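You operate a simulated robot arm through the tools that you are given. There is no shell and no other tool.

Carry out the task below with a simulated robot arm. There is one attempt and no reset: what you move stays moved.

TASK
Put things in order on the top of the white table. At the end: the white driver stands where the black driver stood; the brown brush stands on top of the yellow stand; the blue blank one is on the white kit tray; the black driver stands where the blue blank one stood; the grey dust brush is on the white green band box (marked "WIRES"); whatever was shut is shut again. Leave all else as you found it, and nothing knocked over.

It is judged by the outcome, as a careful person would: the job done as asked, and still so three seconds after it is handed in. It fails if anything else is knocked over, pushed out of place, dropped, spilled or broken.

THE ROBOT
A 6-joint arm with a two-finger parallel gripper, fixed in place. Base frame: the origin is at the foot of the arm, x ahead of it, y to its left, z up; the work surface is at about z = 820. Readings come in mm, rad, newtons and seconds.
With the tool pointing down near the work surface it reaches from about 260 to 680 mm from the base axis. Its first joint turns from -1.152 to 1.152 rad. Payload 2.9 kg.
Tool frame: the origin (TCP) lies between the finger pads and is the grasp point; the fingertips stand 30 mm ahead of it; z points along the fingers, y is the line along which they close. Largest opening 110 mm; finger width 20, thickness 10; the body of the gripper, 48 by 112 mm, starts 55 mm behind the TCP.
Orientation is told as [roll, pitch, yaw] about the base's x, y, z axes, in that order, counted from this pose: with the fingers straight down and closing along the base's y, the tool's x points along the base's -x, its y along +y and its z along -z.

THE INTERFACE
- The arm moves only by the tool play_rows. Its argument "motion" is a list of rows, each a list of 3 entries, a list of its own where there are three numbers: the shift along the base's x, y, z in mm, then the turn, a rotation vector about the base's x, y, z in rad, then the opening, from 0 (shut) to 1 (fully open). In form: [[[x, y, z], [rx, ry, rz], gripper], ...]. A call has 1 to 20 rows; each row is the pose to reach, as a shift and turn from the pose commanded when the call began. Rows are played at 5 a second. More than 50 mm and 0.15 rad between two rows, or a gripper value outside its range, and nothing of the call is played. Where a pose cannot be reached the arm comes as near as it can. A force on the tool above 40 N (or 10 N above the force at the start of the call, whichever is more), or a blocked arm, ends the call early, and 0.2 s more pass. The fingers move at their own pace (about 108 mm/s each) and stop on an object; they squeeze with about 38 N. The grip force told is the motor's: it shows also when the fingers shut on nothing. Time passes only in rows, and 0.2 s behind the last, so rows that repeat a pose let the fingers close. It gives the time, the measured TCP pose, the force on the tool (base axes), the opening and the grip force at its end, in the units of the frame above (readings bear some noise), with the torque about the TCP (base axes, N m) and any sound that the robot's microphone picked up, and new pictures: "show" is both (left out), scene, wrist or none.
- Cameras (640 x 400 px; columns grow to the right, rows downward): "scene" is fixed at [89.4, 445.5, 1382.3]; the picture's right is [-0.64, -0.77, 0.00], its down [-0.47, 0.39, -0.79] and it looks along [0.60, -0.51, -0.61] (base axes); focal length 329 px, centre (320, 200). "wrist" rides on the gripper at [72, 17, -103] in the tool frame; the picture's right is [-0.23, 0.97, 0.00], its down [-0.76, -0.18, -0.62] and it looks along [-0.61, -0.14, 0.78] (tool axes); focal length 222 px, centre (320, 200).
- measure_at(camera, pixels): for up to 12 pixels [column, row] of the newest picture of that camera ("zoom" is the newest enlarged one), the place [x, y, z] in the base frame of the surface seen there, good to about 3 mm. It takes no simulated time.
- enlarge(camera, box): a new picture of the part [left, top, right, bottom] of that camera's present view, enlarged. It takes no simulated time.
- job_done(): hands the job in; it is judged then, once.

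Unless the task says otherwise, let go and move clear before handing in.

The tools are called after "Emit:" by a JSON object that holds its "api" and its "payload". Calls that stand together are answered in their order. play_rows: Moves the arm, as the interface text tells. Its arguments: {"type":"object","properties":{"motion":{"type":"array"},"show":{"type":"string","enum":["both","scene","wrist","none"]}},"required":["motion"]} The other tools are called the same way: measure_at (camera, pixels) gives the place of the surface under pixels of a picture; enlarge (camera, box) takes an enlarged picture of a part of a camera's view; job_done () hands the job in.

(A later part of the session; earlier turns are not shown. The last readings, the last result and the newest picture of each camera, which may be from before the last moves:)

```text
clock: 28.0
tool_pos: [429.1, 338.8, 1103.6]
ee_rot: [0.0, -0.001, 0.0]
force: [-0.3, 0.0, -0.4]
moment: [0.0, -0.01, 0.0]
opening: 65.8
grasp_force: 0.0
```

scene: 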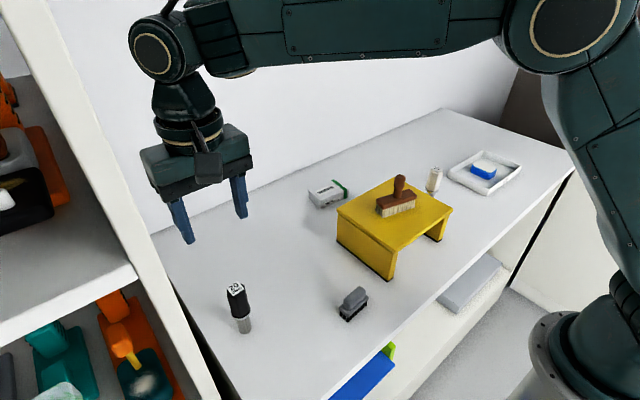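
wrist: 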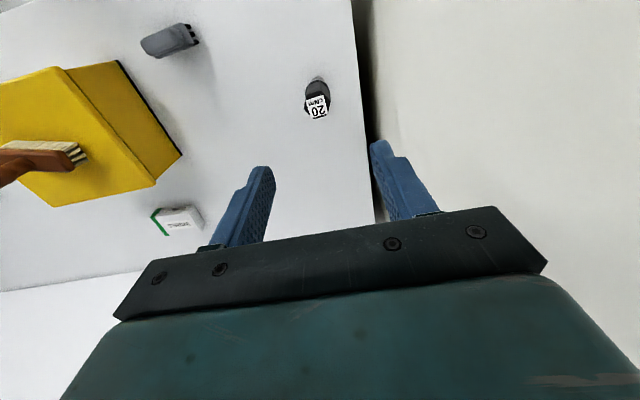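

Emit:
{"api": "enlarge", "payload": {"camera": "wrist", "box": [285, 60, 350, 135]}}

Emit:
{"api": "enlarge", "payload": {"camera": "scene", "box": [365, 160, 465, 230]}}

Emit:
{"api": "enlarge", "payload": {"camera": "wrist", "box": [290, 65, 345, 130]}}

```text
5.33 times, centred on (318, 98) of wrist
```

zoom: 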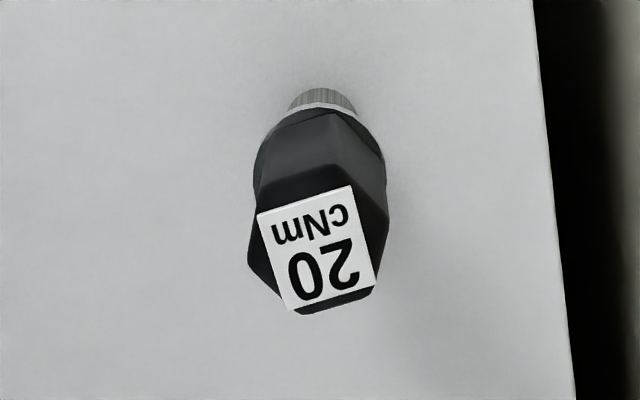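

```text
5.71 times, centred on (415, 195) of scene
```

zoom: 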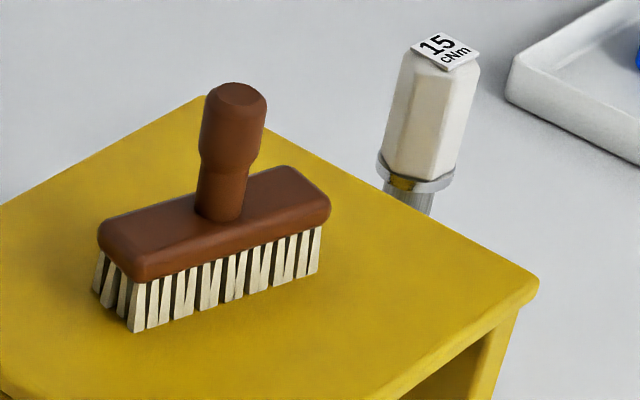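

```text
6.15 times, centred on (318, 98) of wrist
```

zoom: 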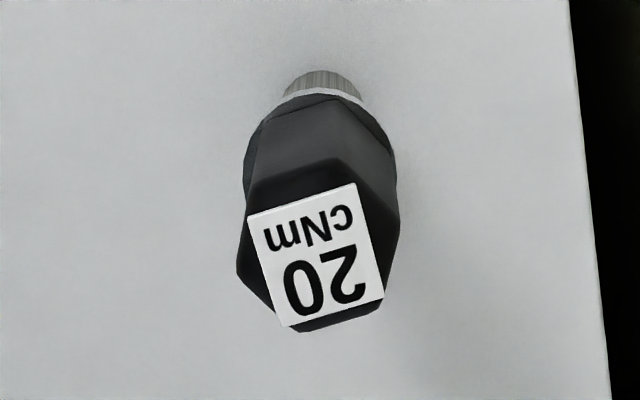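

Black driver's hexagonal handle has flats facing ±x and corners toward ±y (zoom (240,268) and (397,218)). I'll measure it for its yaw.

Emit:
{"api": "measure_at", "payload": {"camera": "zoom", "pixels": [[241, 268], [396, 222], [250, 218], [352, 186], [383, 295], [285, 322], [303, 328], [372, 308], [315, 255], [255, 180], [340, 160], [322, 95]]}}

Emit:
{"api": "enlarge", "payload": {"camera": "scene", "box": [205, 270, 275, 340]}}

```text
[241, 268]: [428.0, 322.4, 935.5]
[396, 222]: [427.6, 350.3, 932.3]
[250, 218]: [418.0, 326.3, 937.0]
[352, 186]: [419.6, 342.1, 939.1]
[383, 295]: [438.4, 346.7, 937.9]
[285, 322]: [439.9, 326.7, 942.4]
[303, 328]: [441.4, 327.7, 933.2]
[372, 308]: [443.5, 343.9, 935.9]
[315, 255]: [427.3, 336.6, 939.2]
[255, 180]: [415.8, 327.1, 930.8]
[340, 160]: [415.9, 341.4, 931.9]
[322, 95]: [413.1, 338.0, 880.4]
```

```text
5.71 times, centred on (240, 305) of scene
```

zoom: 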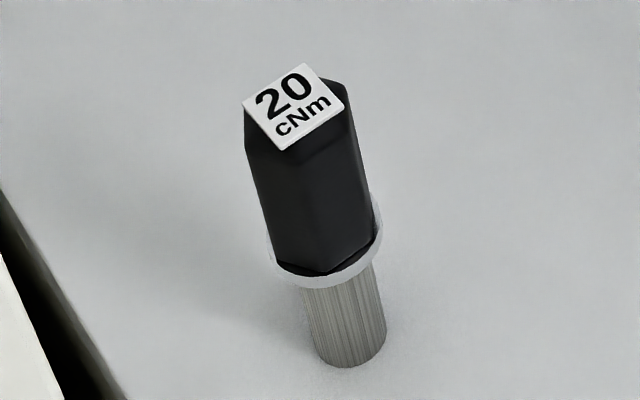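

Handle centre is (429, 336.5), flats across x about 27 mm, yaw ≈ 0. I'll turn the tool +90° so the fingers close along x, with the camera swinging away from the shelf.

Emit:
{"api": "play_rows", "payload": {"motion": [[[0, 0, 0], [0, 0, 0.14], 0.6], [[0, 0, 0], [0, 0, 0.28], 0.6], [[0, 0, 0], [0, 0, 0.42], 0.6], [[0, 0, 0], [0, 0, 0.56], 0.6], [[0, 0, 0], [0, 0, 0.7], 0.6], [[0, 0, 0], [0, 0, 0.84], 0.6], [[0, 0, 0], [0, 0, 0.98], 0.6], [[0, 0, 0], [0, 0, 1.12], 0.6], [[0, 0, 0], [0, 0, 1.26], 0.6], [[0, 0, 0], [0, 0, 1.4], 0.6], [[0, 0, 0], [0, 0, 1.5], 0.6], [[0, 0, 0], [0, 0, 1.5708], 0.6], [[-1, 0, -40], [0, 0, 1.5708], 0.6], [[-1, 0, -80], [0, 0, 1.5708], 0.6]]}}

```text
clock: 31.0
tool_pos: [430.3, 338.2, 1025.6]
ee_rot: [0.0, 0.001, 1.571]
force: [0.0, 0.0, 0.9]
moment: [-0.01, 0.01, -0.03]
opening: 66.1
grasp_force: 0.0
```

scene: 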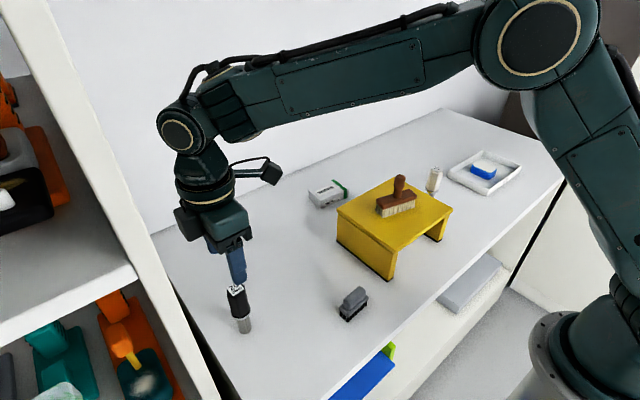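
wrist: 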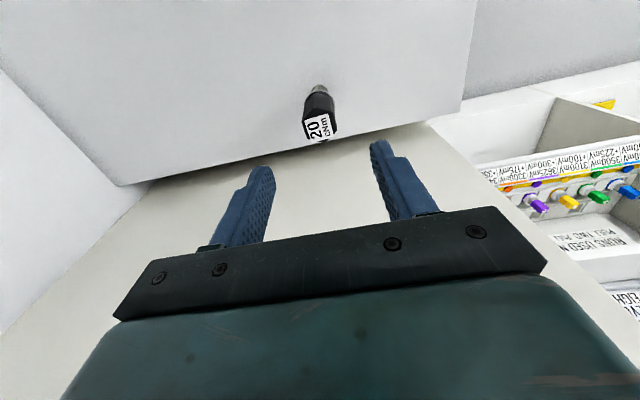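

The turn worked and the driver stands at (319,115) in the wrist view between the fingers. I'll measure it again from this side.

Emit:
{"api": "enlarge", "payload": {"camera": "wrist", "box": [285, 70, 355, 155]}}

```text
4.71 times, centred on (320, 112) of wrist
```

zoom: 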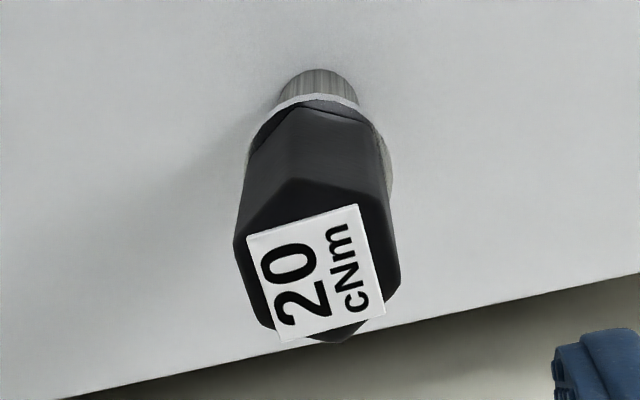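

Emit:
{"api": "measure_at", "payload": {"camera": "zoom", "pixels": [[240, 250], [258, 312], [395, 215], [398, 285], [285, 190], [340, 335], [320, 270], [252, 240], [355, 210], [382, 310], [285, 335], [318, 85]]}}

```text
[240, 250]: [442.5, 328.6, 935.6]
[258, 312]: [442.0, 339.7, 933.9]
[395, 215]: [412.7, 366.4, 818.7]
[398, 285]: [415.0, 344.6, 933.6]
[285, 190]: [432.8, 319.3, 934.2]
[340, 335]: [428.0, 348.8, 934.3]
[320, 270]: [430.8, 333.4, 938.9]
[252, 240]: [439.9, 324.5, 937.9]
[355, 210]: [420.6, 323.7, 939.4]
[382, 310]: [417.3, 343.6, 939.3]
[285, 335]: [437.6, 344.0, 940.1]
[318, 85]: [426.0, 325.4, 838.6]
```

Flats at x≈442 and 415, centre (429, 336): aligned with the tool. I'll descend to TCP z≈916 and close.

Emit:
{"api": "play_rows", "payload": {"motion": [[[0, -1, -40], [0, 0, 0], 0.6], [[0, -1, -75], [0, 0, 0], 0.6], [[0, -1, -100], [0, 0, 0], 0.6], [[0, -1, -109], [0, 0, 0], 0.6], [[0, -1, -109], [0, 0, 0], 0.6]]}}

```text
clock: 32.2
tool_pos: [429.7, 336.1, 916.2]
ee_rot: [0.0, 0.001, 1.571]
force: [-0.7, 0.8, 0.1]
moment: [-0.05, 0.03, 0.01]
opening: 66.0
grasp_force: 0.0
```

scene: 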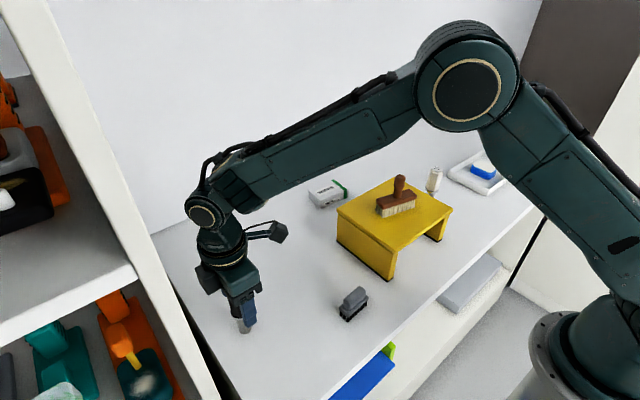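
wrist: 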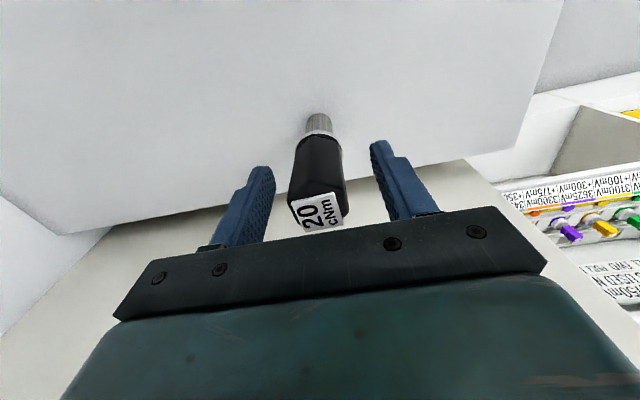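

The driver is centred between the fingers at (318,180). Closing slowly.

Emit:
{"api": "play_rows", "payload": {"motion": [[[0, 0, 0], [0, 0, 0], 0.45], [[0, 0, 0], [0, 0, 0], 0.35], [[0, 0, 0], [0, 0, 0], 0.29], [[0, 0, 0], [0, 0, 0], 0.26], [[0, 0, 0], [0, 0, 0], 0.23], [[0, 0, 0], [0, 0, 0], 0.15], [[0, 0, 0], [0, 0, 0], 0.1], [[0, 0, 0], [0, 0, 0], 0.1]], "show": "wrist"}}

```text
clock: 34.0
tool_pos: [429.7, 337.1, 916.0]
ee_rot: [-0.001, -0.001, 1.569]
force: [-0.9, -0.6, 0.7]
moment: [0.0, 0.02, 0.02]
opening: 29.7
grasp_force: 38.3
```

wrist: 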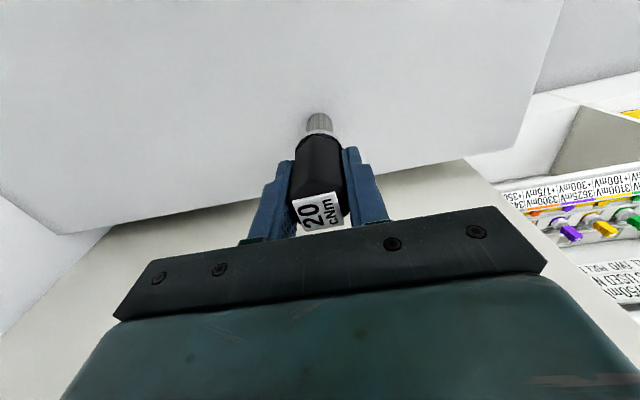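

Gripped at 29.7 mm on the flats. Lifting gently and checking it stays upright.

Emit:
{"api": "play_rows", "payload": {"motion": [[[0, 0, 4], [0, 0, 0], 0.1], [[0, 0, 15], [0, 0, 0], 0.1], [[0, 0, 40], [0, 0, 0], 0.1], [[0, 0, 70], [0, 0, 0], 0.1], [[0, 0, 95], [0, 0, 0], 0.1], [[0, 0, 110], [0, 0, 0], 0.1]]}}

```text
clock: 35.4
tool_pos: [428.9, 335.1, 1026.1]
ee_rot: [0.0, -0.001, 1.569]
force: [-0.3, -0.2, -0.6]
moment: [0.04, -0.01, 0.03]
opening: 29.3
grasp_force: 37.7
```

scene: 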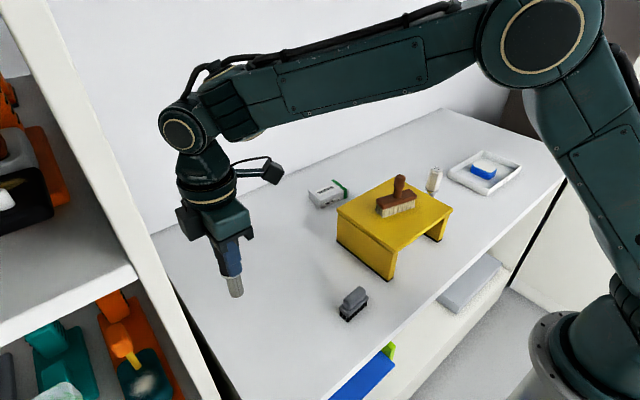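
wrist: 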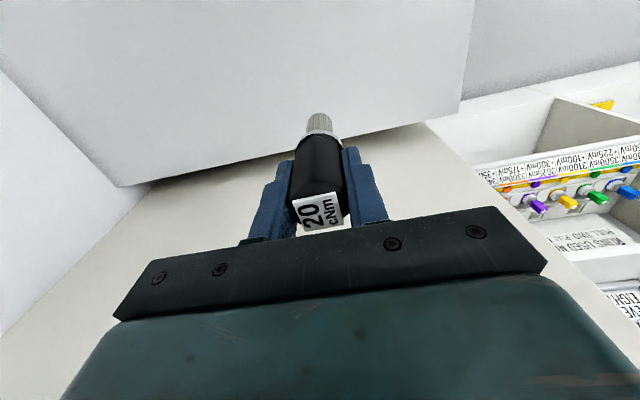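

The driver hangs straight, same as before the lift. I'll carry it to the blue piece's old spot (569, 296) and start down.

Emit:
{"api": "play_rows", "payload": {"motion": [[[35, -10, 0], [0, 0, 0], 0.1], [[70, -20, 0], [0, 0, 0], 0.1], [[105, -30, 0], [0, 0, 0], 0.1], [[132, -38, 0], [0, 0, 0], 0.1], [[140, -40, 0], [0, 0, 0], 0.1], [[140, -40, -30], [0, 0, 0], 0.1], [[140, -40, -65], [0, 0, 0], 0.1], [[140, -40, -90], [0, 0, 0], 0.1], [[140, -40, -102], [0, 0, 0], 0.1], [[140, -40, -106], [0, 0, 0], 0.1], [[140, -40, -106], [0, 0, 0], 0.1]]}}

```text
clock: 37.8
tool_pos: [568.7, 296.5, 919.8]
ee_rot: [-0.001, 0.001, 1.571]
force: [-0.2, -0.6, -0.9]
moment: [-0.01, -0.02, -0.02]
opening: 28.9
grasp_force: 38.5
```

scene: 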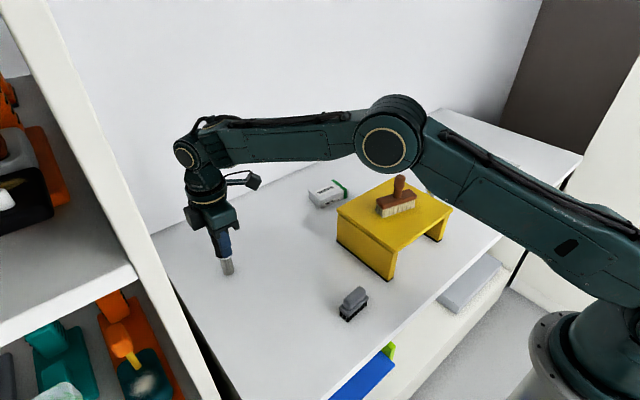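
wrist: 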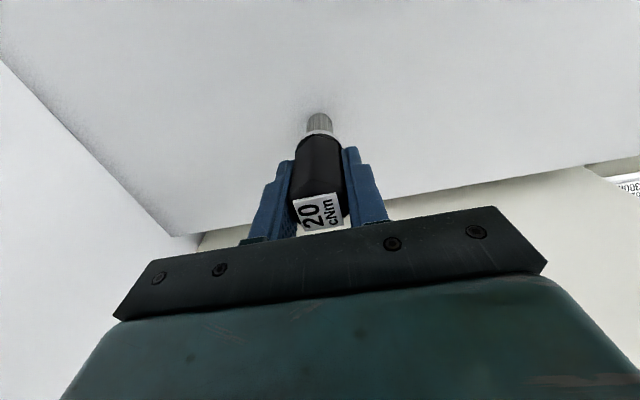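

No contact yet at z≈919. I'll come down in fine steps, watching the force.

Emit:
{"api": "play_rows", "payload": {"motion": [[[0, 0, -1], [0, 0, 0], 0.1], [[0, 0, -2], [0, 0, 0], 0.1], [[0, 0, -3], [0, 0, 0], 0.1], [[0, 0, -3], [0, 0, 0], 0.1]], "show": "none"}}

```text
clock: 38.8
tool_pos: [569.1, 296.8, 916.7]
ee_rot: [-0.001, 0.0, 1.572]
force: [-0.3, 0.5, -0.9]
moment: [0.01, -0.01, -0.02]
opening: 29.1
grasp_force: 38.0
```

Emit:
{"api": "play_rows", "payload": {"motion": [[[0, 0, -0.5], [0, 0, 0], 0.1], [[0, 0, -1], [0, 0, 0], 0.1], [[0, 0, -1], [0, 0, 0], 0.1]], "show": "none"}}

```text
clock: 39.6
tool_pos: [570.0, 297.6, 917.0]
ee_rot: [-0.001, 0.0, 1.571]
force: [-0.1, 0.5, 1.7]
moment: [0.04, 0.02, 0.01]
opening: 29.2
grasp_force: 38.0
```

Force barely rose (1.7 N) at the expected contact height. One more half millimetre.

Emit:
{"api": "play_rows", "payload": {"motion": [[[0, 0, -0.5], [0, 0, 0], 0.1], [[0, 0, -0.5], [0, 0, 0], 0.1]], "show": "none"}}

```text
clock: 40.2
tool_pos: [570.1, 296.7, 916.5]
ee_rot: [-0.003, 0.0, 1.571]
force: [-0.1, -2.8, 9.9]
moment: [-0.17, 0.15, 0.06]
opening: 29.0
grasp_force: 38.1
```

Contact at 10 N. I'll back off half a millimetre and open the fingers slowly.

Emit:
{"api": "play_rows", "payload": {"motion": [[[0, 0, 0.4], [0, 0, 0], 0.1], [[0, 0, 0.4], [0, 0, 0], 0.1], [[0, 0, 0.4], [0, 0, 0], 0.27], [[0, 0, 0.4], [0, 0, 0], 0.3], [[0, 0, 0.4], [0, 0, 0], 0.35], [[0, 0, 0.4], [0, 0, 0], 0.45], [[0, 0, 0.4], [0, 0, 0], 0.6], [[0, 0, 0.4], [0, 0, 0], 0.6]]}}

```text
clock: 42.0
tool_pos: [569.6, 297.5, 915.3]
ee_rot: [0.001, 0.001, 1.571]
force: [-0.5, 0.2, 0.6]
moment: [-0.02, -0.03, 0.0]
opening: 66.1
grasp_force: 0.1
```

scene: 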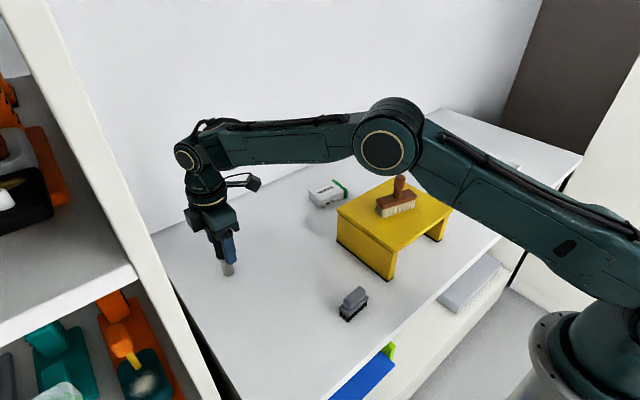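
wrist: 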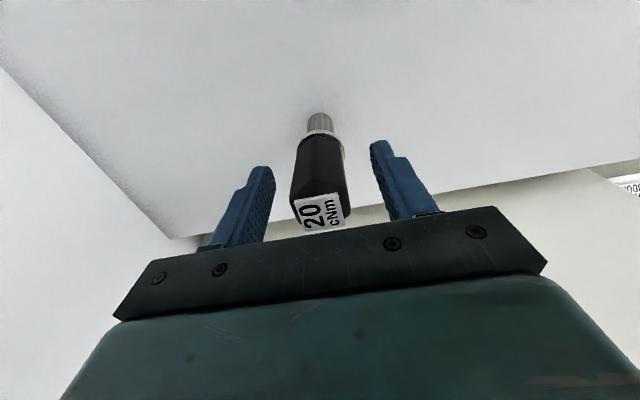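

The black driver stands freely at the new spot (318,175). I'll rise 200 mm and travel toward the white driver.

Emit:
{"api": "play_rows", "payload": {"motion": [[[0, 0, 30], [0, 0, 0], 0.6], [[0, 0, 75], [0, 0, 0], 0.6], [[0, 0, 120], [0, 0, 0], 0.6], [[0, 0, 165], [0, 0, 0], 0.6], [[0, 0, 200], [0, 0, 0], 0.6], [[-11, -42, 200], [0, 0, 0], 0.6], [[-23, -86, 200], [0, 0, 0], 0.6], [[-35, -130, 200], [0, 0, 0], 0.6], [[-46, -174, 200], [0, 0, 0], 0.6], [[-58, -218, 200], [0, 0, 0], 0.6], [[-70, -262, 200], [0, 0, 0], 0.6], [[-82, -306, 200], [0, 0, 0], 0.6], [[-93, -350, 200], [0, 0, 0], 0.6], [[-105, -394, 200], [0, 0, 0], 0.6], [[-117, -438, 200], [0, 0, 0], 0.6], [[-129, -482, 200], [0, 0, 0], 0.6], [[-138, -512, 200], [0, 0, 0], 0.6], [[-138, -515, 170], [0, 0, 0], 0.6]]}}

```text
clock: 45.8
tool_pos: [432.3, -218.4, 1085.1]
ee_rot: [0.001, 0.0, 1.57]
force: [0.1, 0.2, -0.2]
moment: [-0.01, 0.01, 0.02]
opening: 66.2
grasp_force: 0.1
out of reach, approached as far as the arm can: row 5
```

scene: 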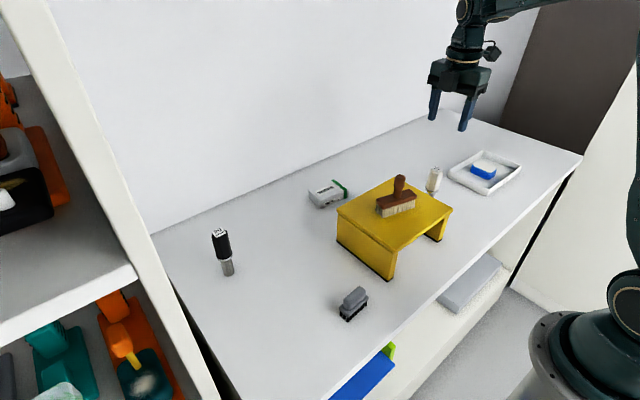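
wrist: 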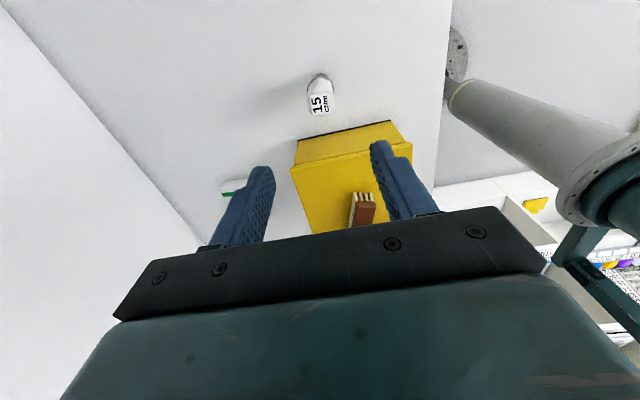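

The black driver stands upright at scene (222,252). The white driver is below the tool at wrist (320,97); I'll zoom in.

Emit:
{"api": "enlarge", "payload": {"camera": "wrist", "box": [285, 55, 355, 130]}}

```text
5.33 times, centred on (320, 92) of wrist
```

zoom: 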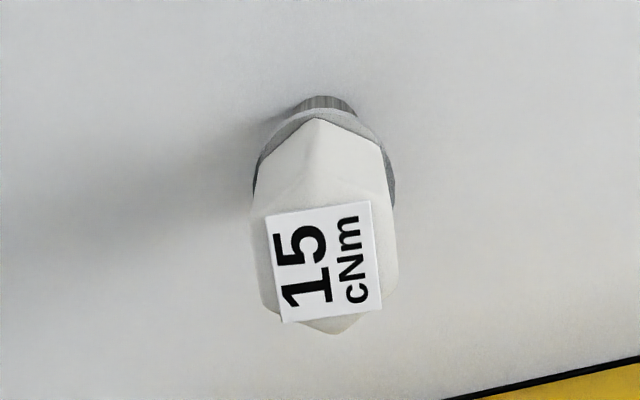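

Measuring the white driver's label corners and hexagon edges to get its centre and yaw.

Emit:
{"api": "measure_at", "payload": {"camera": "zoom", "pixels": [[268, 220], [368, 205], [379, 305], [285, 319], [322, 262], [254, 240], [264, 300], [392, 215], [397, 275], [335, 330], [312, 190], [322, 105]]}}

```text
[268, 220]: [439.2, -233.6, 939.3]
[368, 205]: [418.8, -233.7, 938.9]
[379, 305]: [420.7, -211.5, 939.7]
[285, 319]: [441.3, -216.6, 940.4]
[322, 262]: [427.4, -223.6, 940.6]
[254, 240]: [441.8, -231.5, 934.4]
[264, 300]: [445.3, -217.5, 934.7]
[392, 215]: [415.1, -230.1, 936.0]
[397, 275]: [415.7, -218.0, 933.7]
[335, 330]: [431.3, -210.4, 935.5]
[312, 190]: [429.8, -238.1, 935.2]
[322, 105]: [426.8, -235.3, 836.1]
```

White driver axis is about (429.7, −224), yawed roughly −0.1 rad. I'll align to that and lower to z≈1000 for another check.

Emit:
{"api": "play_rows", "payload": {"motion": [[[-1.3, -5, -30], [0, 0, -0.1], 0.6], [[-1.3, -5, -65], [0, 0, -0.1], 0.6], [[-1.3, -5, -85], [0, 0, -0.1], 0.6]]}}

```text
clock: 46.6
tool_pos: [431.2, -223.1, 1000.5]
ee_rot: [0.0, 0.001, 1.471]
force: [-0.1, 0.5, -0.2]
moment: [0.01, 0.0, -0.02]
opening: 66.1
grasp_force: 0.1
```

scene: 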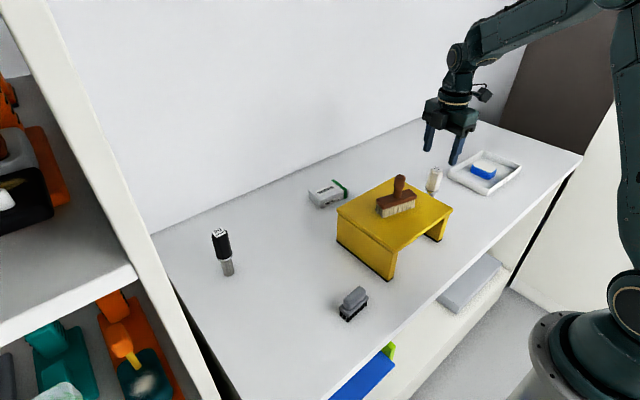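
wrist: 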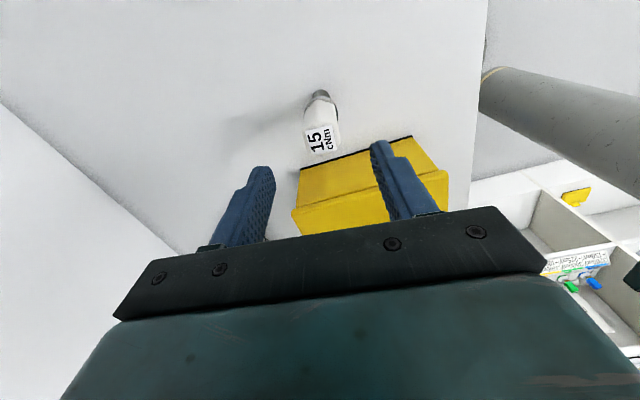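

Emit:
{"api": "enlarge", "payload": {"camera": "wrist", "box": [285, 80, 355, 165]}}

```text
4.71 times, centred on (320, 122) of wrist
```

zoom: 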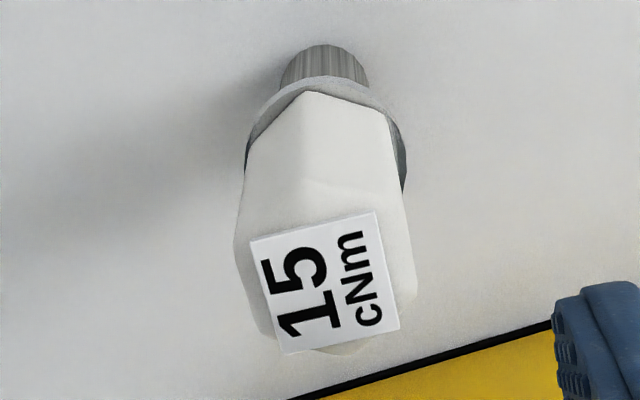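

Now the label edge slope matches the tool's closing line. Final measurement of the handle edges.

Emit:
{"api": "measure_at", "payload": {"camera": "zoom", "pixels": [[253, 245], [373, 215], [398, 325], [285, 350], [322, 282], [238, 250], [262, 325], [400, 215], [412, 290], [325, 60], [275, 110], [400, 150]]}}

```text
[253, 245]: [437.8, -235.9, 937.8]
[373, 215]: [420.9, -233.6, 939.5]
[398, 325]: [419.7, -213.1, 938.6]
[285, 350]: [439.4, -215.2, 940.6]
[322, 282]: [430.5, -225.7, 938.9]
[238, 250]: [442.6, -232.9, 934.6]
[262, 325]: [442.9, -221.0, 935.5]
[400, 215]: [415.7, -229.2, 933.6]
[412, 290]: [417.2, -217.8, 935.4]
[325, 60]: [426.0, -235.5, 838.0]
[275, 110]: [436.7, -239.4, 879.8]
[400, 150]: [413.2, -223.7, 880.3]
```

Centre (429.6, −224.4) matches the tool position. Descending to z≈916.

Emit:
{"api": "play_rows", "payload": {"motion": [[[0, 0, -35], [0, 0, 0], 0.6], [[0, 0, -65], [0, 0, 0], 0.6], [[0, 0, -80], [0, 0, 0], 0.6], [[0, 0, -85], [0, 0, 0], 0.6], [[0, 0, -85], [0, 0, 0], 0.6]]}}

```text
clock: 47.8
tool_pos: [431.9, -224.4, 914.2]
ee_rot: [0.001, 0.0, 1.471]
force: [0.4, 0.5, 0.1]
moment: [0.03, -0.02, 0.02]
opening: 65.9
grasp_force: 0.1
```

scene: 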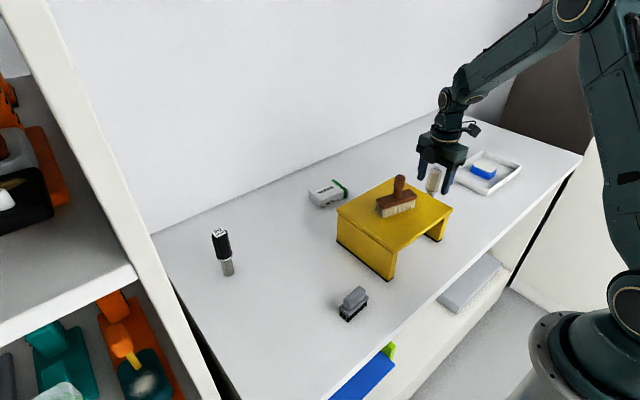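
wrist: 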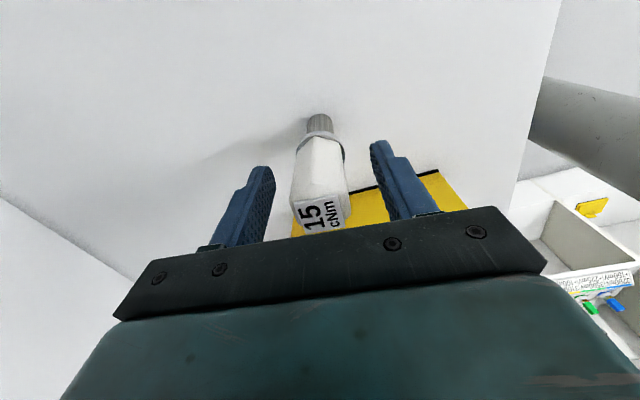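

The white driver sits centrally between the fingers, just as the black one did. Closing slowly.

Emit:
{"api": "play_rows", "payload": {"motion": [[[0, 0, 0], [0, 0, 0], 0.45], [[0, 0, 0], [0, 0, 0], 0.35], [[0, 0, 0], [0, 0, 0], 0.3], [[0, 0, 0], [0, 0, 0], 0.27], [[0, 0, 0], [0, 0, 0], 0.24], [[0, 0, 0], [0, 0, 0], 0.15], [[0, 0, 0], [0, 0, 0], 0.1], [[0, 0, 0], [0, 0, 0], 0.1]], "show": "wrist"}}

```text
clock: 49.6
tool_pos: [431.0, -223.2, 914.5]
ee_rot: [0.0, -0.001, 1.471]
force: [0.3, 0.5, 0.1]
moment: [0.0, -0.05, 0.0]
opening: 28.9
grasp_force: 37.8
```

wrist: 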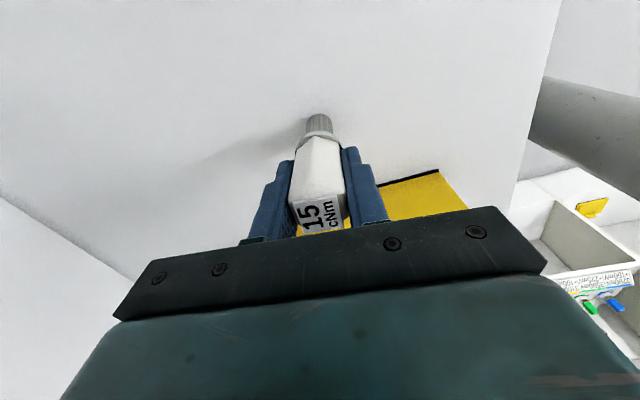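

Gripped at 28.9 mm. I'll lift it high (to z≈1160) so that it clears the brush on the stand in transit.

Emit:
{"api": "play_rows", "payload": {"motion": [[[0, 0, 4], [0, 0, 0], 0.1], [[0, 0, 15], [0, 0, 0], 0.1], [[0, 0, 45], [0, 0, 0], 0.1], [[0, 0, 85], [0, 0, 0], 0.1], [[0, 0, 130], [0, 0, 0], 0.1], [[0, 0, 175], [0, 0, 0], 0.1], [[0, 0, 215], [0, 0, 0], 0.1], [[0, 0, 245], [0, 0, 0], 0.1]]}}

```text
clock: 51.4
tool_pos: [429.9, -225.5, 1160.6]
ee_rot: [0.001, 0.0, 1.472]
force: [0.8, -0.8, -1.1]
moment: [-0.03, 0.01, -0.01]
opening: 28.8
grasp_force: 38.2
```

scene: 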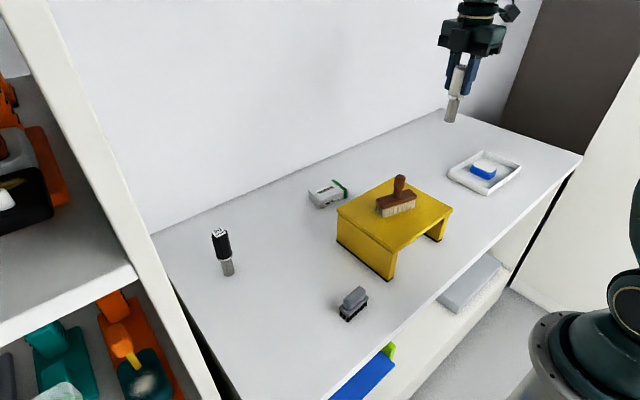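
wrist: 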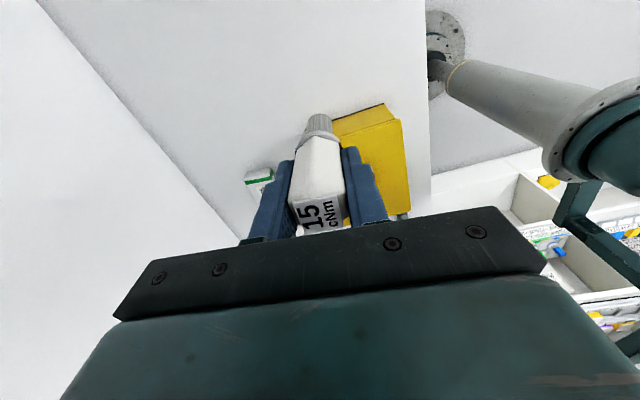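

The driver is up and straight. I'll carry it over at this height to (429, 336).

Emit:
{"api": "play_rows", "payload": {"motion": [[[0, 43, 0], [0, 0, 0.013], 0.1], [[0, 86, 0], [0, 0, 0.026], 0.1], [[0, 129, 0], [0, 0, 0.039], 0.1], [[0, 172, 0], [0, 0, 0.052], 0.1], [[0, 215, 0], [0, 0, 0.065], 0.1], [[0, 258, 0], [0, 0, 0.078], 0.1], [[-0.7, 301, 0], [0, 0, 0.091], 0.1], [[-0.7, 344, 0], [0, 0, 0.104], 0.1], [[-0.7, 387, 0], [0, 0, 0.117], 0.1], [[-0.7, 430, 0], [0, 0, 0.13], 0.1], [[-0.7, 473, 0], [0, 0, 0.143], 0.1], [[-0.7, 516, 0], [0, 0, 0.156], 0.1], [[-0.7, 550, 0], [0, 0, 0.165], 0.1], [[-0.7, 560.5, 0], [0, 0, 0.17], 0.1], [[-0.7, 560.5, -30], [0, 0, 0.17], 0.1], [[-0.7, 560.5, -75], [0, 0, 0.17], 0.1], [[-0.7, 560.5, -120], [0, 0, 0.17], 0.1], [[-0.7, 560.5, -165], [0, 0, 0.17], 0.1], [[-0.7, 560.5, -200], [0, 0, 0.17], 0.1]]}}

```text
clock: 55.4
tool_pos: [429.7, 339.2, 960.4]
ee_rot: [0.0, 0.0, 1.639]
force: [-0.7, -0.4, -1.0]
moment: [0.0, -0.02, 0.0]
opening: 29.0
grasp_force: 38.1
```

scene: 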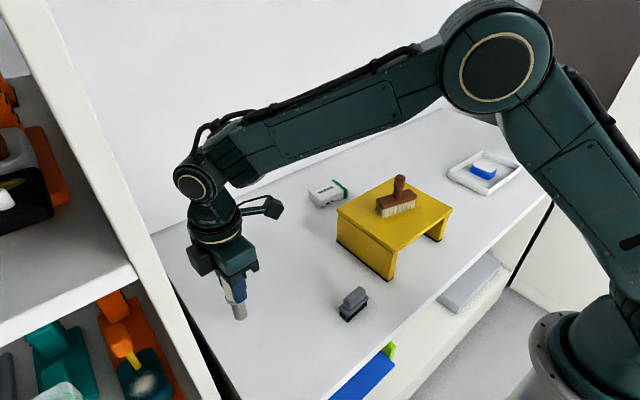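
wrist: 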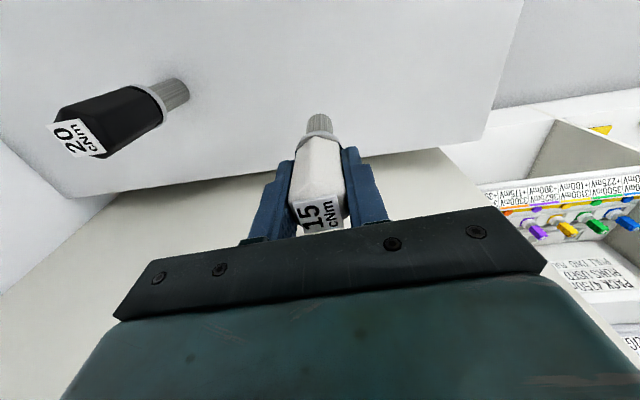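

The black driver at left stays well clear. I'll lower to just above the table.

Emit:
{"api": "play_rows", "payload": {"motion": [[[0, 0, -20], [0, 0, 0], 0.1], [[0, 0, -35], [0, 0, 0], 0.1], [[0, 0, -40], [0, 0, 0], 0.1], [[0, 0, -42], [0, 0, 0], 0.1], [[0, 0, -43], [0, 0, 0], 0.1], [[0, 0, -44], [0, 0, 0], 0.1], [[0, 0, -44], [0, 0, 0], 0.1]]}}

```text
clock: 57.0
tool_pos: [429.1, 336.5, 917.3]
ee_rot: [-0.001, 0.001, 1.644]
force: [0.1, -0.4, -0.5]
moment: [-0.03, -0.01, -0.01]
opening: 28.9
grasp_force: 38.2
```

scene: 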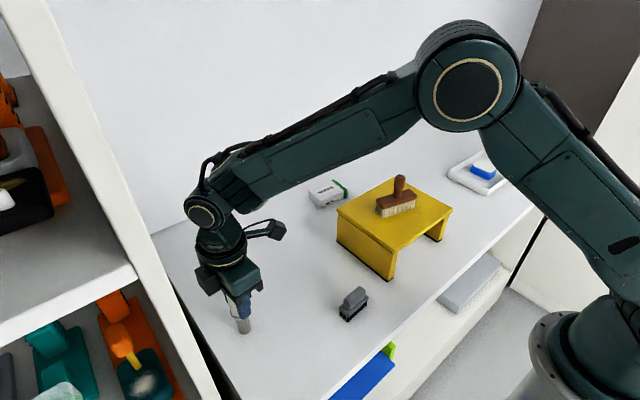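
wrist: 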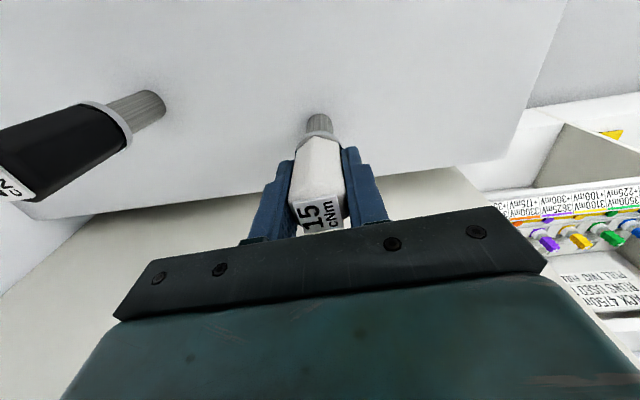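

No contact yet at z≈916.6 commanded. I'll take half-millimetre steps.

Emit:
{"api": "play_rows", "payload": {"motion": [[[0, 0, -0.5], [0, 0, 0], 0.1], [[0, 0, -1], [0, 0, 0], 0.1], [[0, 0, -1], [0, 0, 0], 0.1]], "show": "none"}}

```text
clock: 57.8
tool_pos: [430.2, 336.9, 915.4]
ee_rot: [0.0, 0.001, 1.641]
force: [0.1, 0.5, -0.6]
moment: [0.0, 0.03, -0.02]
opening: 28.9
grasp_force: 37.8
```

Emit:
{"api": "play_rows", "payload": {"motion": [[[0, 0, -0.5], [0, 0, 0], 0.1], [[0, 0, -0.5], [0, 0, 0], 0.1]], "show": "none"}}

```text
clock: 58.4
tool_pos: [428.1, 337.4, 915.9]
ee_rot: [-0.001, 0.0, 1.64]
force: [0.0, -0.8, -0.5]
moment: [-0.05, -0.04, 0.04]
opening: 28.7
grasp_force: 38.2
```

Emit:
{"api": "play_rows", "payload": {"motion": [[[0, 0, -0.5], [0, 0, 0], 0.1], [[0, 0, -0.5], [0, 0, 0], 0.1]], "show": "none"}}

```text
clock: 59.0
tool_pos: [428.3, 336.9, 915.0]
ee_rot: [0.0, 0.0, 1.64]
force: [-1.2, -0.5, 1.5]
moment: [0.0, 0.09, 0.02]
opening: 29.0
grasp_force: 38.3
```

A light contact shows (1.5 N). I'll open the fingers slowly now.

Emit:
{"api": "play_rows", "payload": {"motion": [[[0, 0, -0.2], [0, 0, 0], 0.1], [[0, 0, -0.2], [0, 0, 0], 0.27], [[0, 0, -0.2], [0, 0, 0], 0.3], [[0, 0, -0.2], [0, 0, 0], 0.35], [[0, 0, -0.2], [0, 0, 0], 0.45], [[0, 0, -0.2], [0, 0, 0], 0.6], [[0, 0, -0.2], [0, 0, 0], 0.6]]}}

```text
clock: 60.6
tool_pos: [428.8, 337.6, 915.3]
ee_rot: [0.0, 0.0, 1.642]
force: [0.7, -0.3, -0.1]
moment: [-0.02, 0.01, -0.02]
opening: 66.1
grasp_force: 0.0
```

scene: 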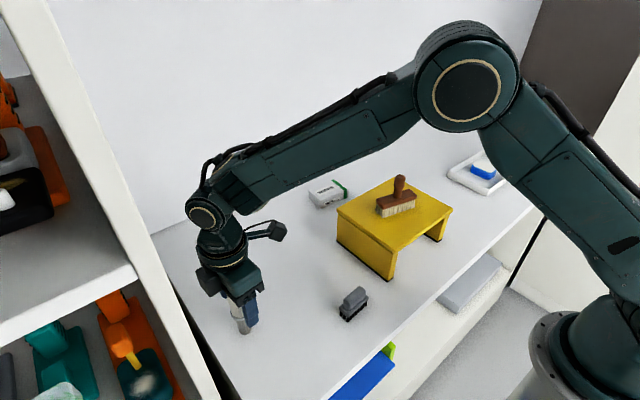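
wrist: 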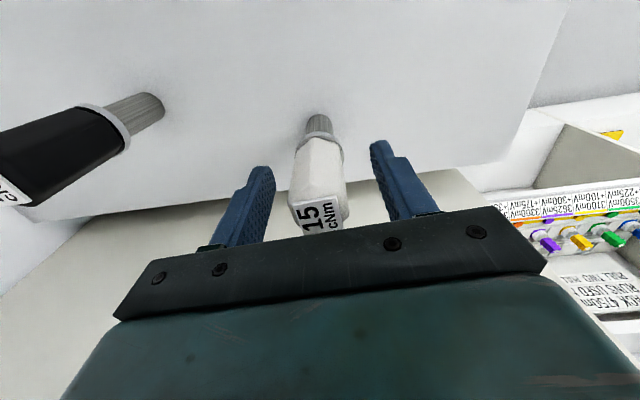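

The white driver stands alone. I'll rise straight up and move over the grey brush near (331,159).

Emit:
{"api": "play_rows", "payload": {"motion": [[[0, 0, 30], [0, 0, 0], 0.6], [[0, 0, 75], [0, 0, 0], 0.6], [[0, 0, 120], [0, 0, 0], 0.6], [[0, 0, 150], [0, 0, 0], 0.6], [[-20, -36, 150], [0, 0, -0.014], 0.6], [[-40, -72, 150], [0, 0, -0.028], 0.6], [[-60, -108, 150], [0, 0, -0.042], 0.6], [[-80, -144, 150], [0, 0, -0.056], 0.6], [[-98, -177, 150], [0, 0, -0.07], 0.6], [[-98, -177, 115], [0, 0, -0.07], 0.6], [[-98, -177, 85], [0, 0, -0.07], 0.6]]}}

```text
clock: 63.0
tool_pos: [331.7, 159.2, 998.6]
ee_rot: [0.0, 0.001, 1.57]
force: [0.5, -0.1, 0.0]
moment: [0.03, -0.02, 0.01]
opening: 66.0
grasp_force: 0.1
```

scene: 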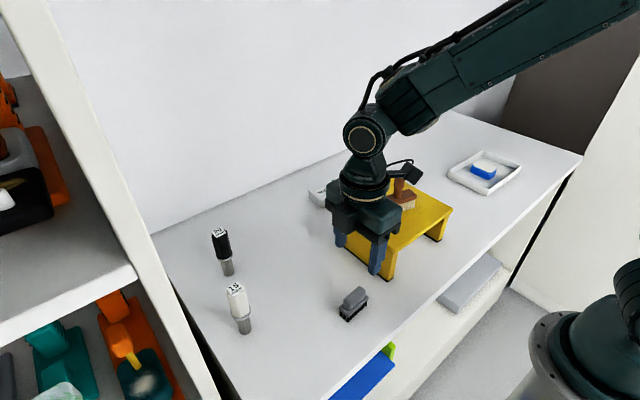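
wrist: 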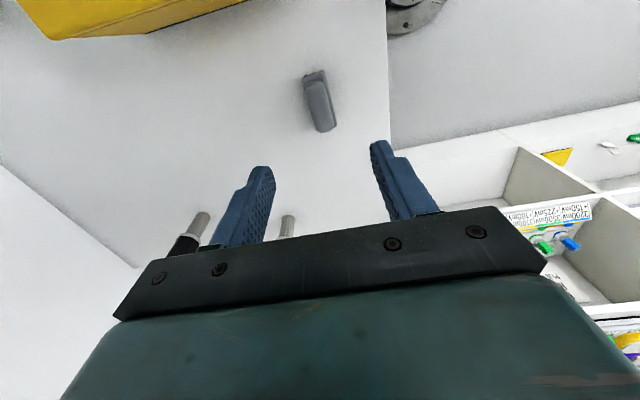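

Both drivers stand. The grey brush is below at wrist (319,100); zooming to measure its handle block.

Emit:
{"api": "enlarge", "payload": {"camera": "wrist", "box": [285, 55, 355, 145]}}

```text
4.44 times, centred on (320, 100) of wrist
```

zoom: 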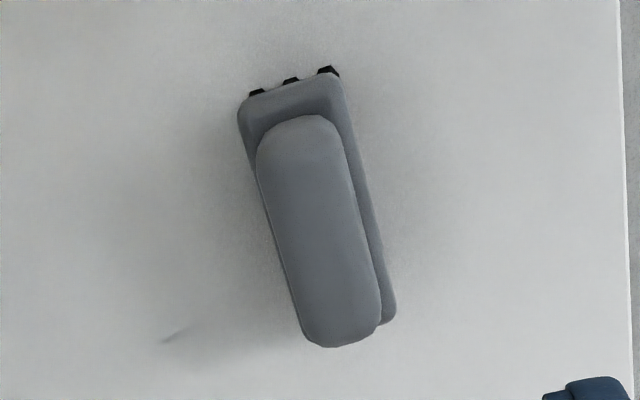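

I'll measure the handle's outline and the plate edges (and the faint streak at (172,335)).

Emit:
{"api": "measure_at", "payload": {"camera": "zoom", "pixels": [[268, 190], [298, 300], [345, 165], [376, 290], [300, 120], [340, 342], [320, 230], [245, 110], [330, 85], [390, 300], [360, 190], [172, 335]]}}

```text
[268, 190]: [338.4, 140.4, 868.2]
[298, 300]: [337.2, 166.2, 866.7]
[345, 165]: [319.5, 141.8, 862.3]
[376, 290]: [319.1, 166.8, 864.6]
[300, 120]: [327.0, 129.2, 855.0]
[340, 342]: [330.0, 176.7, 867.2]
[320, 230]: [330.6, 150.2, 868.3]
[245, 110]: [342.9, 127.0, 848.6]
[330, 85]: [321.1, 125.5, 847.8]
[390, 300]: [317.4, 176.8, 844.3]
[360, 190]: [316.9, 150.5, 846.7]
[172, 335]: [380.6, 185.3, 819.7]
```

Handle centre is about (330,156), top ~870, plate top ~848. I'll descend so the fingertips stay just above the plate (TCP z≈883) and close.

Emit:
{"api": "play_rows", "payload": {"motion": [[[-1, -3.5, -35], [0, 0, 0.02], 0.6], [[-1, -3.5, -75], [0, 0, 0.02], 0.5], [[-1, -3.5, -100], [0, 0, 0.02], 0.5], [[-1, -3.5, -112], [0, 0, 0.02], 0.5], [[-1, -3.5, -116.4], [0, 0, 0.02], 0.5], [[-1, -3.5, -116.4], [0, 0, 0.02], 0.5]]}}

```text
clock: 64.4
tool_pos: [330.3, 155.8, 880.8]
ee_rot: [-0.001, 0.0, 1.59]
force: [-0.1, -0.1, -0.5]
moment: [0.01, 0.0, -0.03]
opening: 55.0
grasp_force: 0.0
```

scene: 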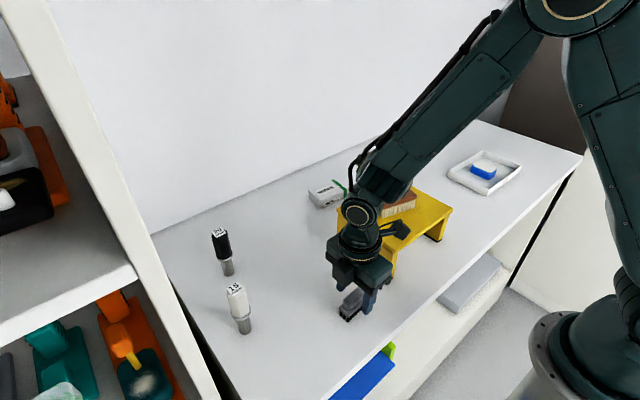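
wrist: 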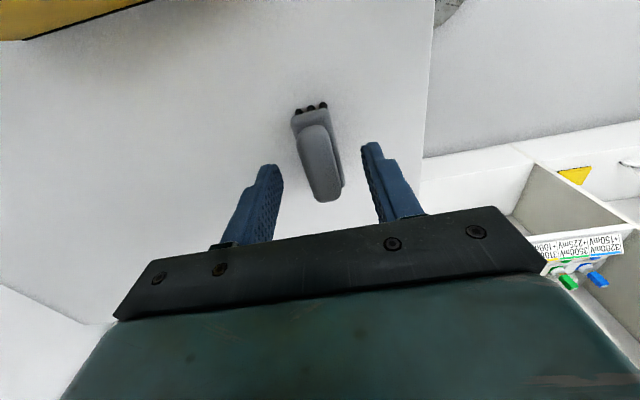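

The handle is centred between the fingers (320,163). Closing slowly.

Emit:
{"api": "play_rows", "payload": {"motion": [[[0, -2, 0], [0, 0, 0], 0.35], [[0, -2, 0], [0, 0, 0], 0.25], [[0, -2, 0], [0, 0, 0], 0.2], [[0, -2, 0], [0, 0, 0], 0.15], [[0, -2, 0], [0, 0, 0], 0.1], [[0, -2, 0], [0, 0, 0], 0.1]], "show": "wrist"}}

```text
clock: 65.8
tool_pos: [330.1, 154.4, 882.2]
ee_rot: [-0.001, -0.001, 1.591]
force: [0.4, -0.3, -0.2]
moment: [0.03, -0.02, -0.05]
opening: 18.6
grasp_force: 37.4
```

wrist: 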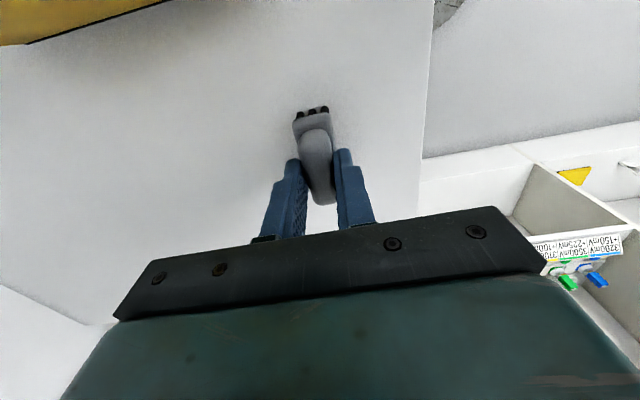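

Gripped at 18.6 mm. Lifting gently to check the hold.

Emit:
{"api": "play_rows", "payload": {"motion": [[[0, 0, 4], [0, 0, 0], 0.1], [[0, 0, 15], [0, 0, 0], 0.1], [[0, 0, 45], [0, 0, 0], 0.1], [[0, 0, 85], [0, 0, 0], 0.1], [[0, 0, 130], [0, 0, 0], 0.1], [[0, 0, 175], [0, 0, 0], 0.1], [[0, 0, 215], [0, 0, 0], 0.1]]}}

```text
clock: 67.4
tool_pos: [328.9, 156.1, 1099.1]
ee_rot: [0.0, -0.001, 1.592]
force: [-0.2, 0.5, -1.0]
moment: [0.0, 0.02, 0.0]
opening: 18.6
grasp_force: 38.5
```

scene: 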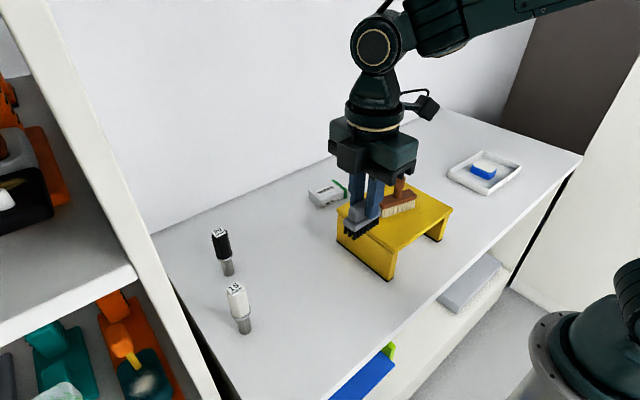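
wrist: 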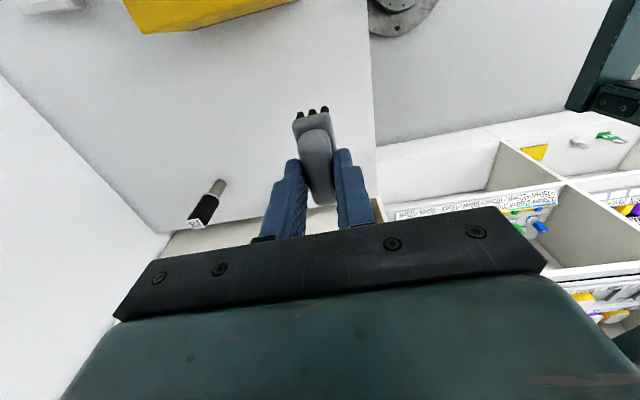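

The brush is held. I'll zoom on the WIRES box in the scene view and measure its top before moving there.

Emit:
{"api": "enlarge", "payload": {"camera": "scene", "box": [290, 160, 370, 225]}}

```text
6.15 times, centred on (330, 192) of scene
```

zoom: 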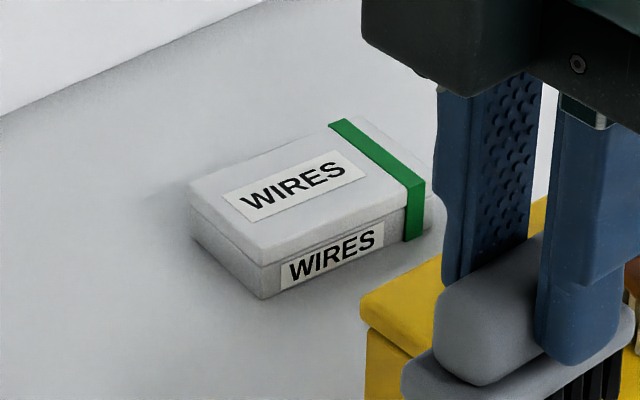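

Emit:
{"api": "measure_at", "payload": {"camera": "zoom", "pixels": [[195, 187], [265, 255], [345, 122], [418, 178], [300, 185], [250, 170], [360, 220], [350, 150], [400, 165], [265, 275], [380, 240], [270, 225]]}}

```text
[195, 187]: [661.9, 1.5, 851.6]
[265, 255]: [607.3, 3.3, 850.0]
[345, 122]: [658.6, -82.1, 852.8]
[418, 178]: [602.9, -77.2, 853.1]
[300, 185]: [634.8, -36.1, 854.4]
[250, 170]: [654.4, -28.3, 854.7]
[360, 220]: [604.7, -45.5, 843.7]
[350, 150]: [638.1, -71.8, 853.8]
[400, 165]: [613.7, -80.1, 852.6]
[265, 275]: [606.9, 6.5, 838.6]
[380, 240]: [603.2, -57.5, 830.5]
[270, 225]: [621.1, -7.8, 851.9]
```

Box top spans x 604–662, y −88 to 3.5, z≈853, yaw about −0.045. I'll carry the brush to above its centre (632,−42), descending gradually.

Emit:
{"api": "play_rows", "payload": {"motion": [[[37.7, -24.5, -6], [0, 0, -0.008], 0.1], [[75.5, -49, -12], [0, 0, -0.016], 0.1], [[113, -73.5, -18], [0, 0, -0.024], 0.1], [[151, -98, -25], [0, 0, -0.032], 0.1], [[189, -122.5, -31], [0, 0, -0.04], 0.1], [[226.5, -147, -37], [0, 0, -0.048], 0.1], [[264, -171.5, -43], [0, 0, -0.056], 0.1], [[295, -192, -50], [0, 0, -0.065], 0.1], [[302, -196, -80], [0, 0, -0.065], 0.1], [[302, -196, -115], [0, 0, -0.065], 0.1], [[302, -196, -145], [0, 0, -0.065], 0.1]]}}

```text
clock: 69.8
tool_pos: [632.6, -41.1, 953.5]
ee_rot: [0.001, 0.001, 1.525]
force: [-0.2, -0.5, -0.9]
moment: [0.0, -0.04, -0.01]
opening: 18.6
grasp_force: 38.6
```

scene: 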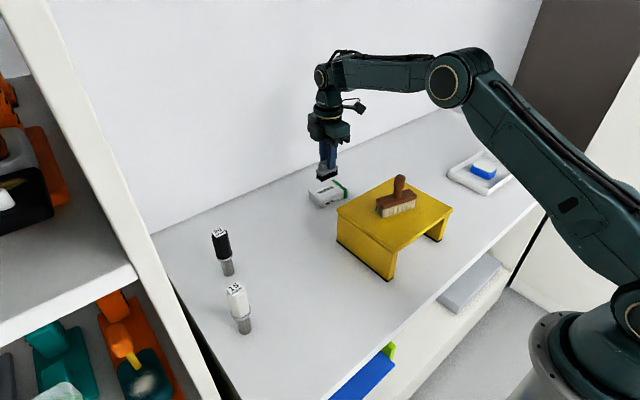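
wrist: 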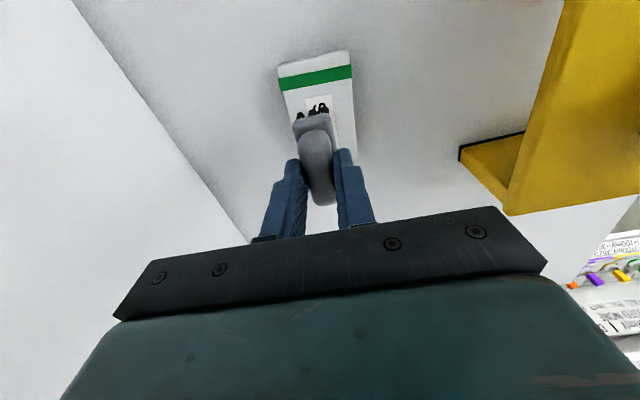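

The brush hangs just above the box. I'll measure the box edges in the wrist view to confirm centring.

Emit:
{"api": "enlarge", "payload": {"camera": "wrist", "box": [260, 40, 380, 210]}}

Emit:
{"api": "measure_at", "payload": {"camera": "wrist", "pixels": [[281, 68], [347, 54], [351, 100], [354, 150], [287, 100], [292, 130], [315, 62], [340, 120], [318, 150], [320, 195]]}}

```text
2.35 times, centred on (320, 125) of wrist
```

zoom: 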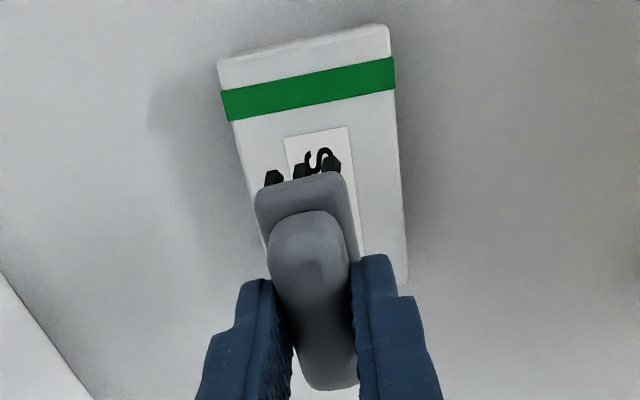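

```text
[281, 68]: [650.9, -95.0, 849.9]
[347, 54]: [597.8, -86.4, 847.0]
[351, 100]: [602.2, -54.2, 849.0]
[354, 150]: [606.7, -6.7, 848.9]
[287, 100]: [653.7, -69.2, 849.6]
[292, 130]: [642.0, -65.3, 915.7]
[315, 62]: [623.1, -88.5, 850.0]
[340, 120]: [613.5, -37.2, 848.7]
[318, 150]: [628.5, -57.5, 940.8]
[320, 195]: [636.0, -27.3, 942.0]
```

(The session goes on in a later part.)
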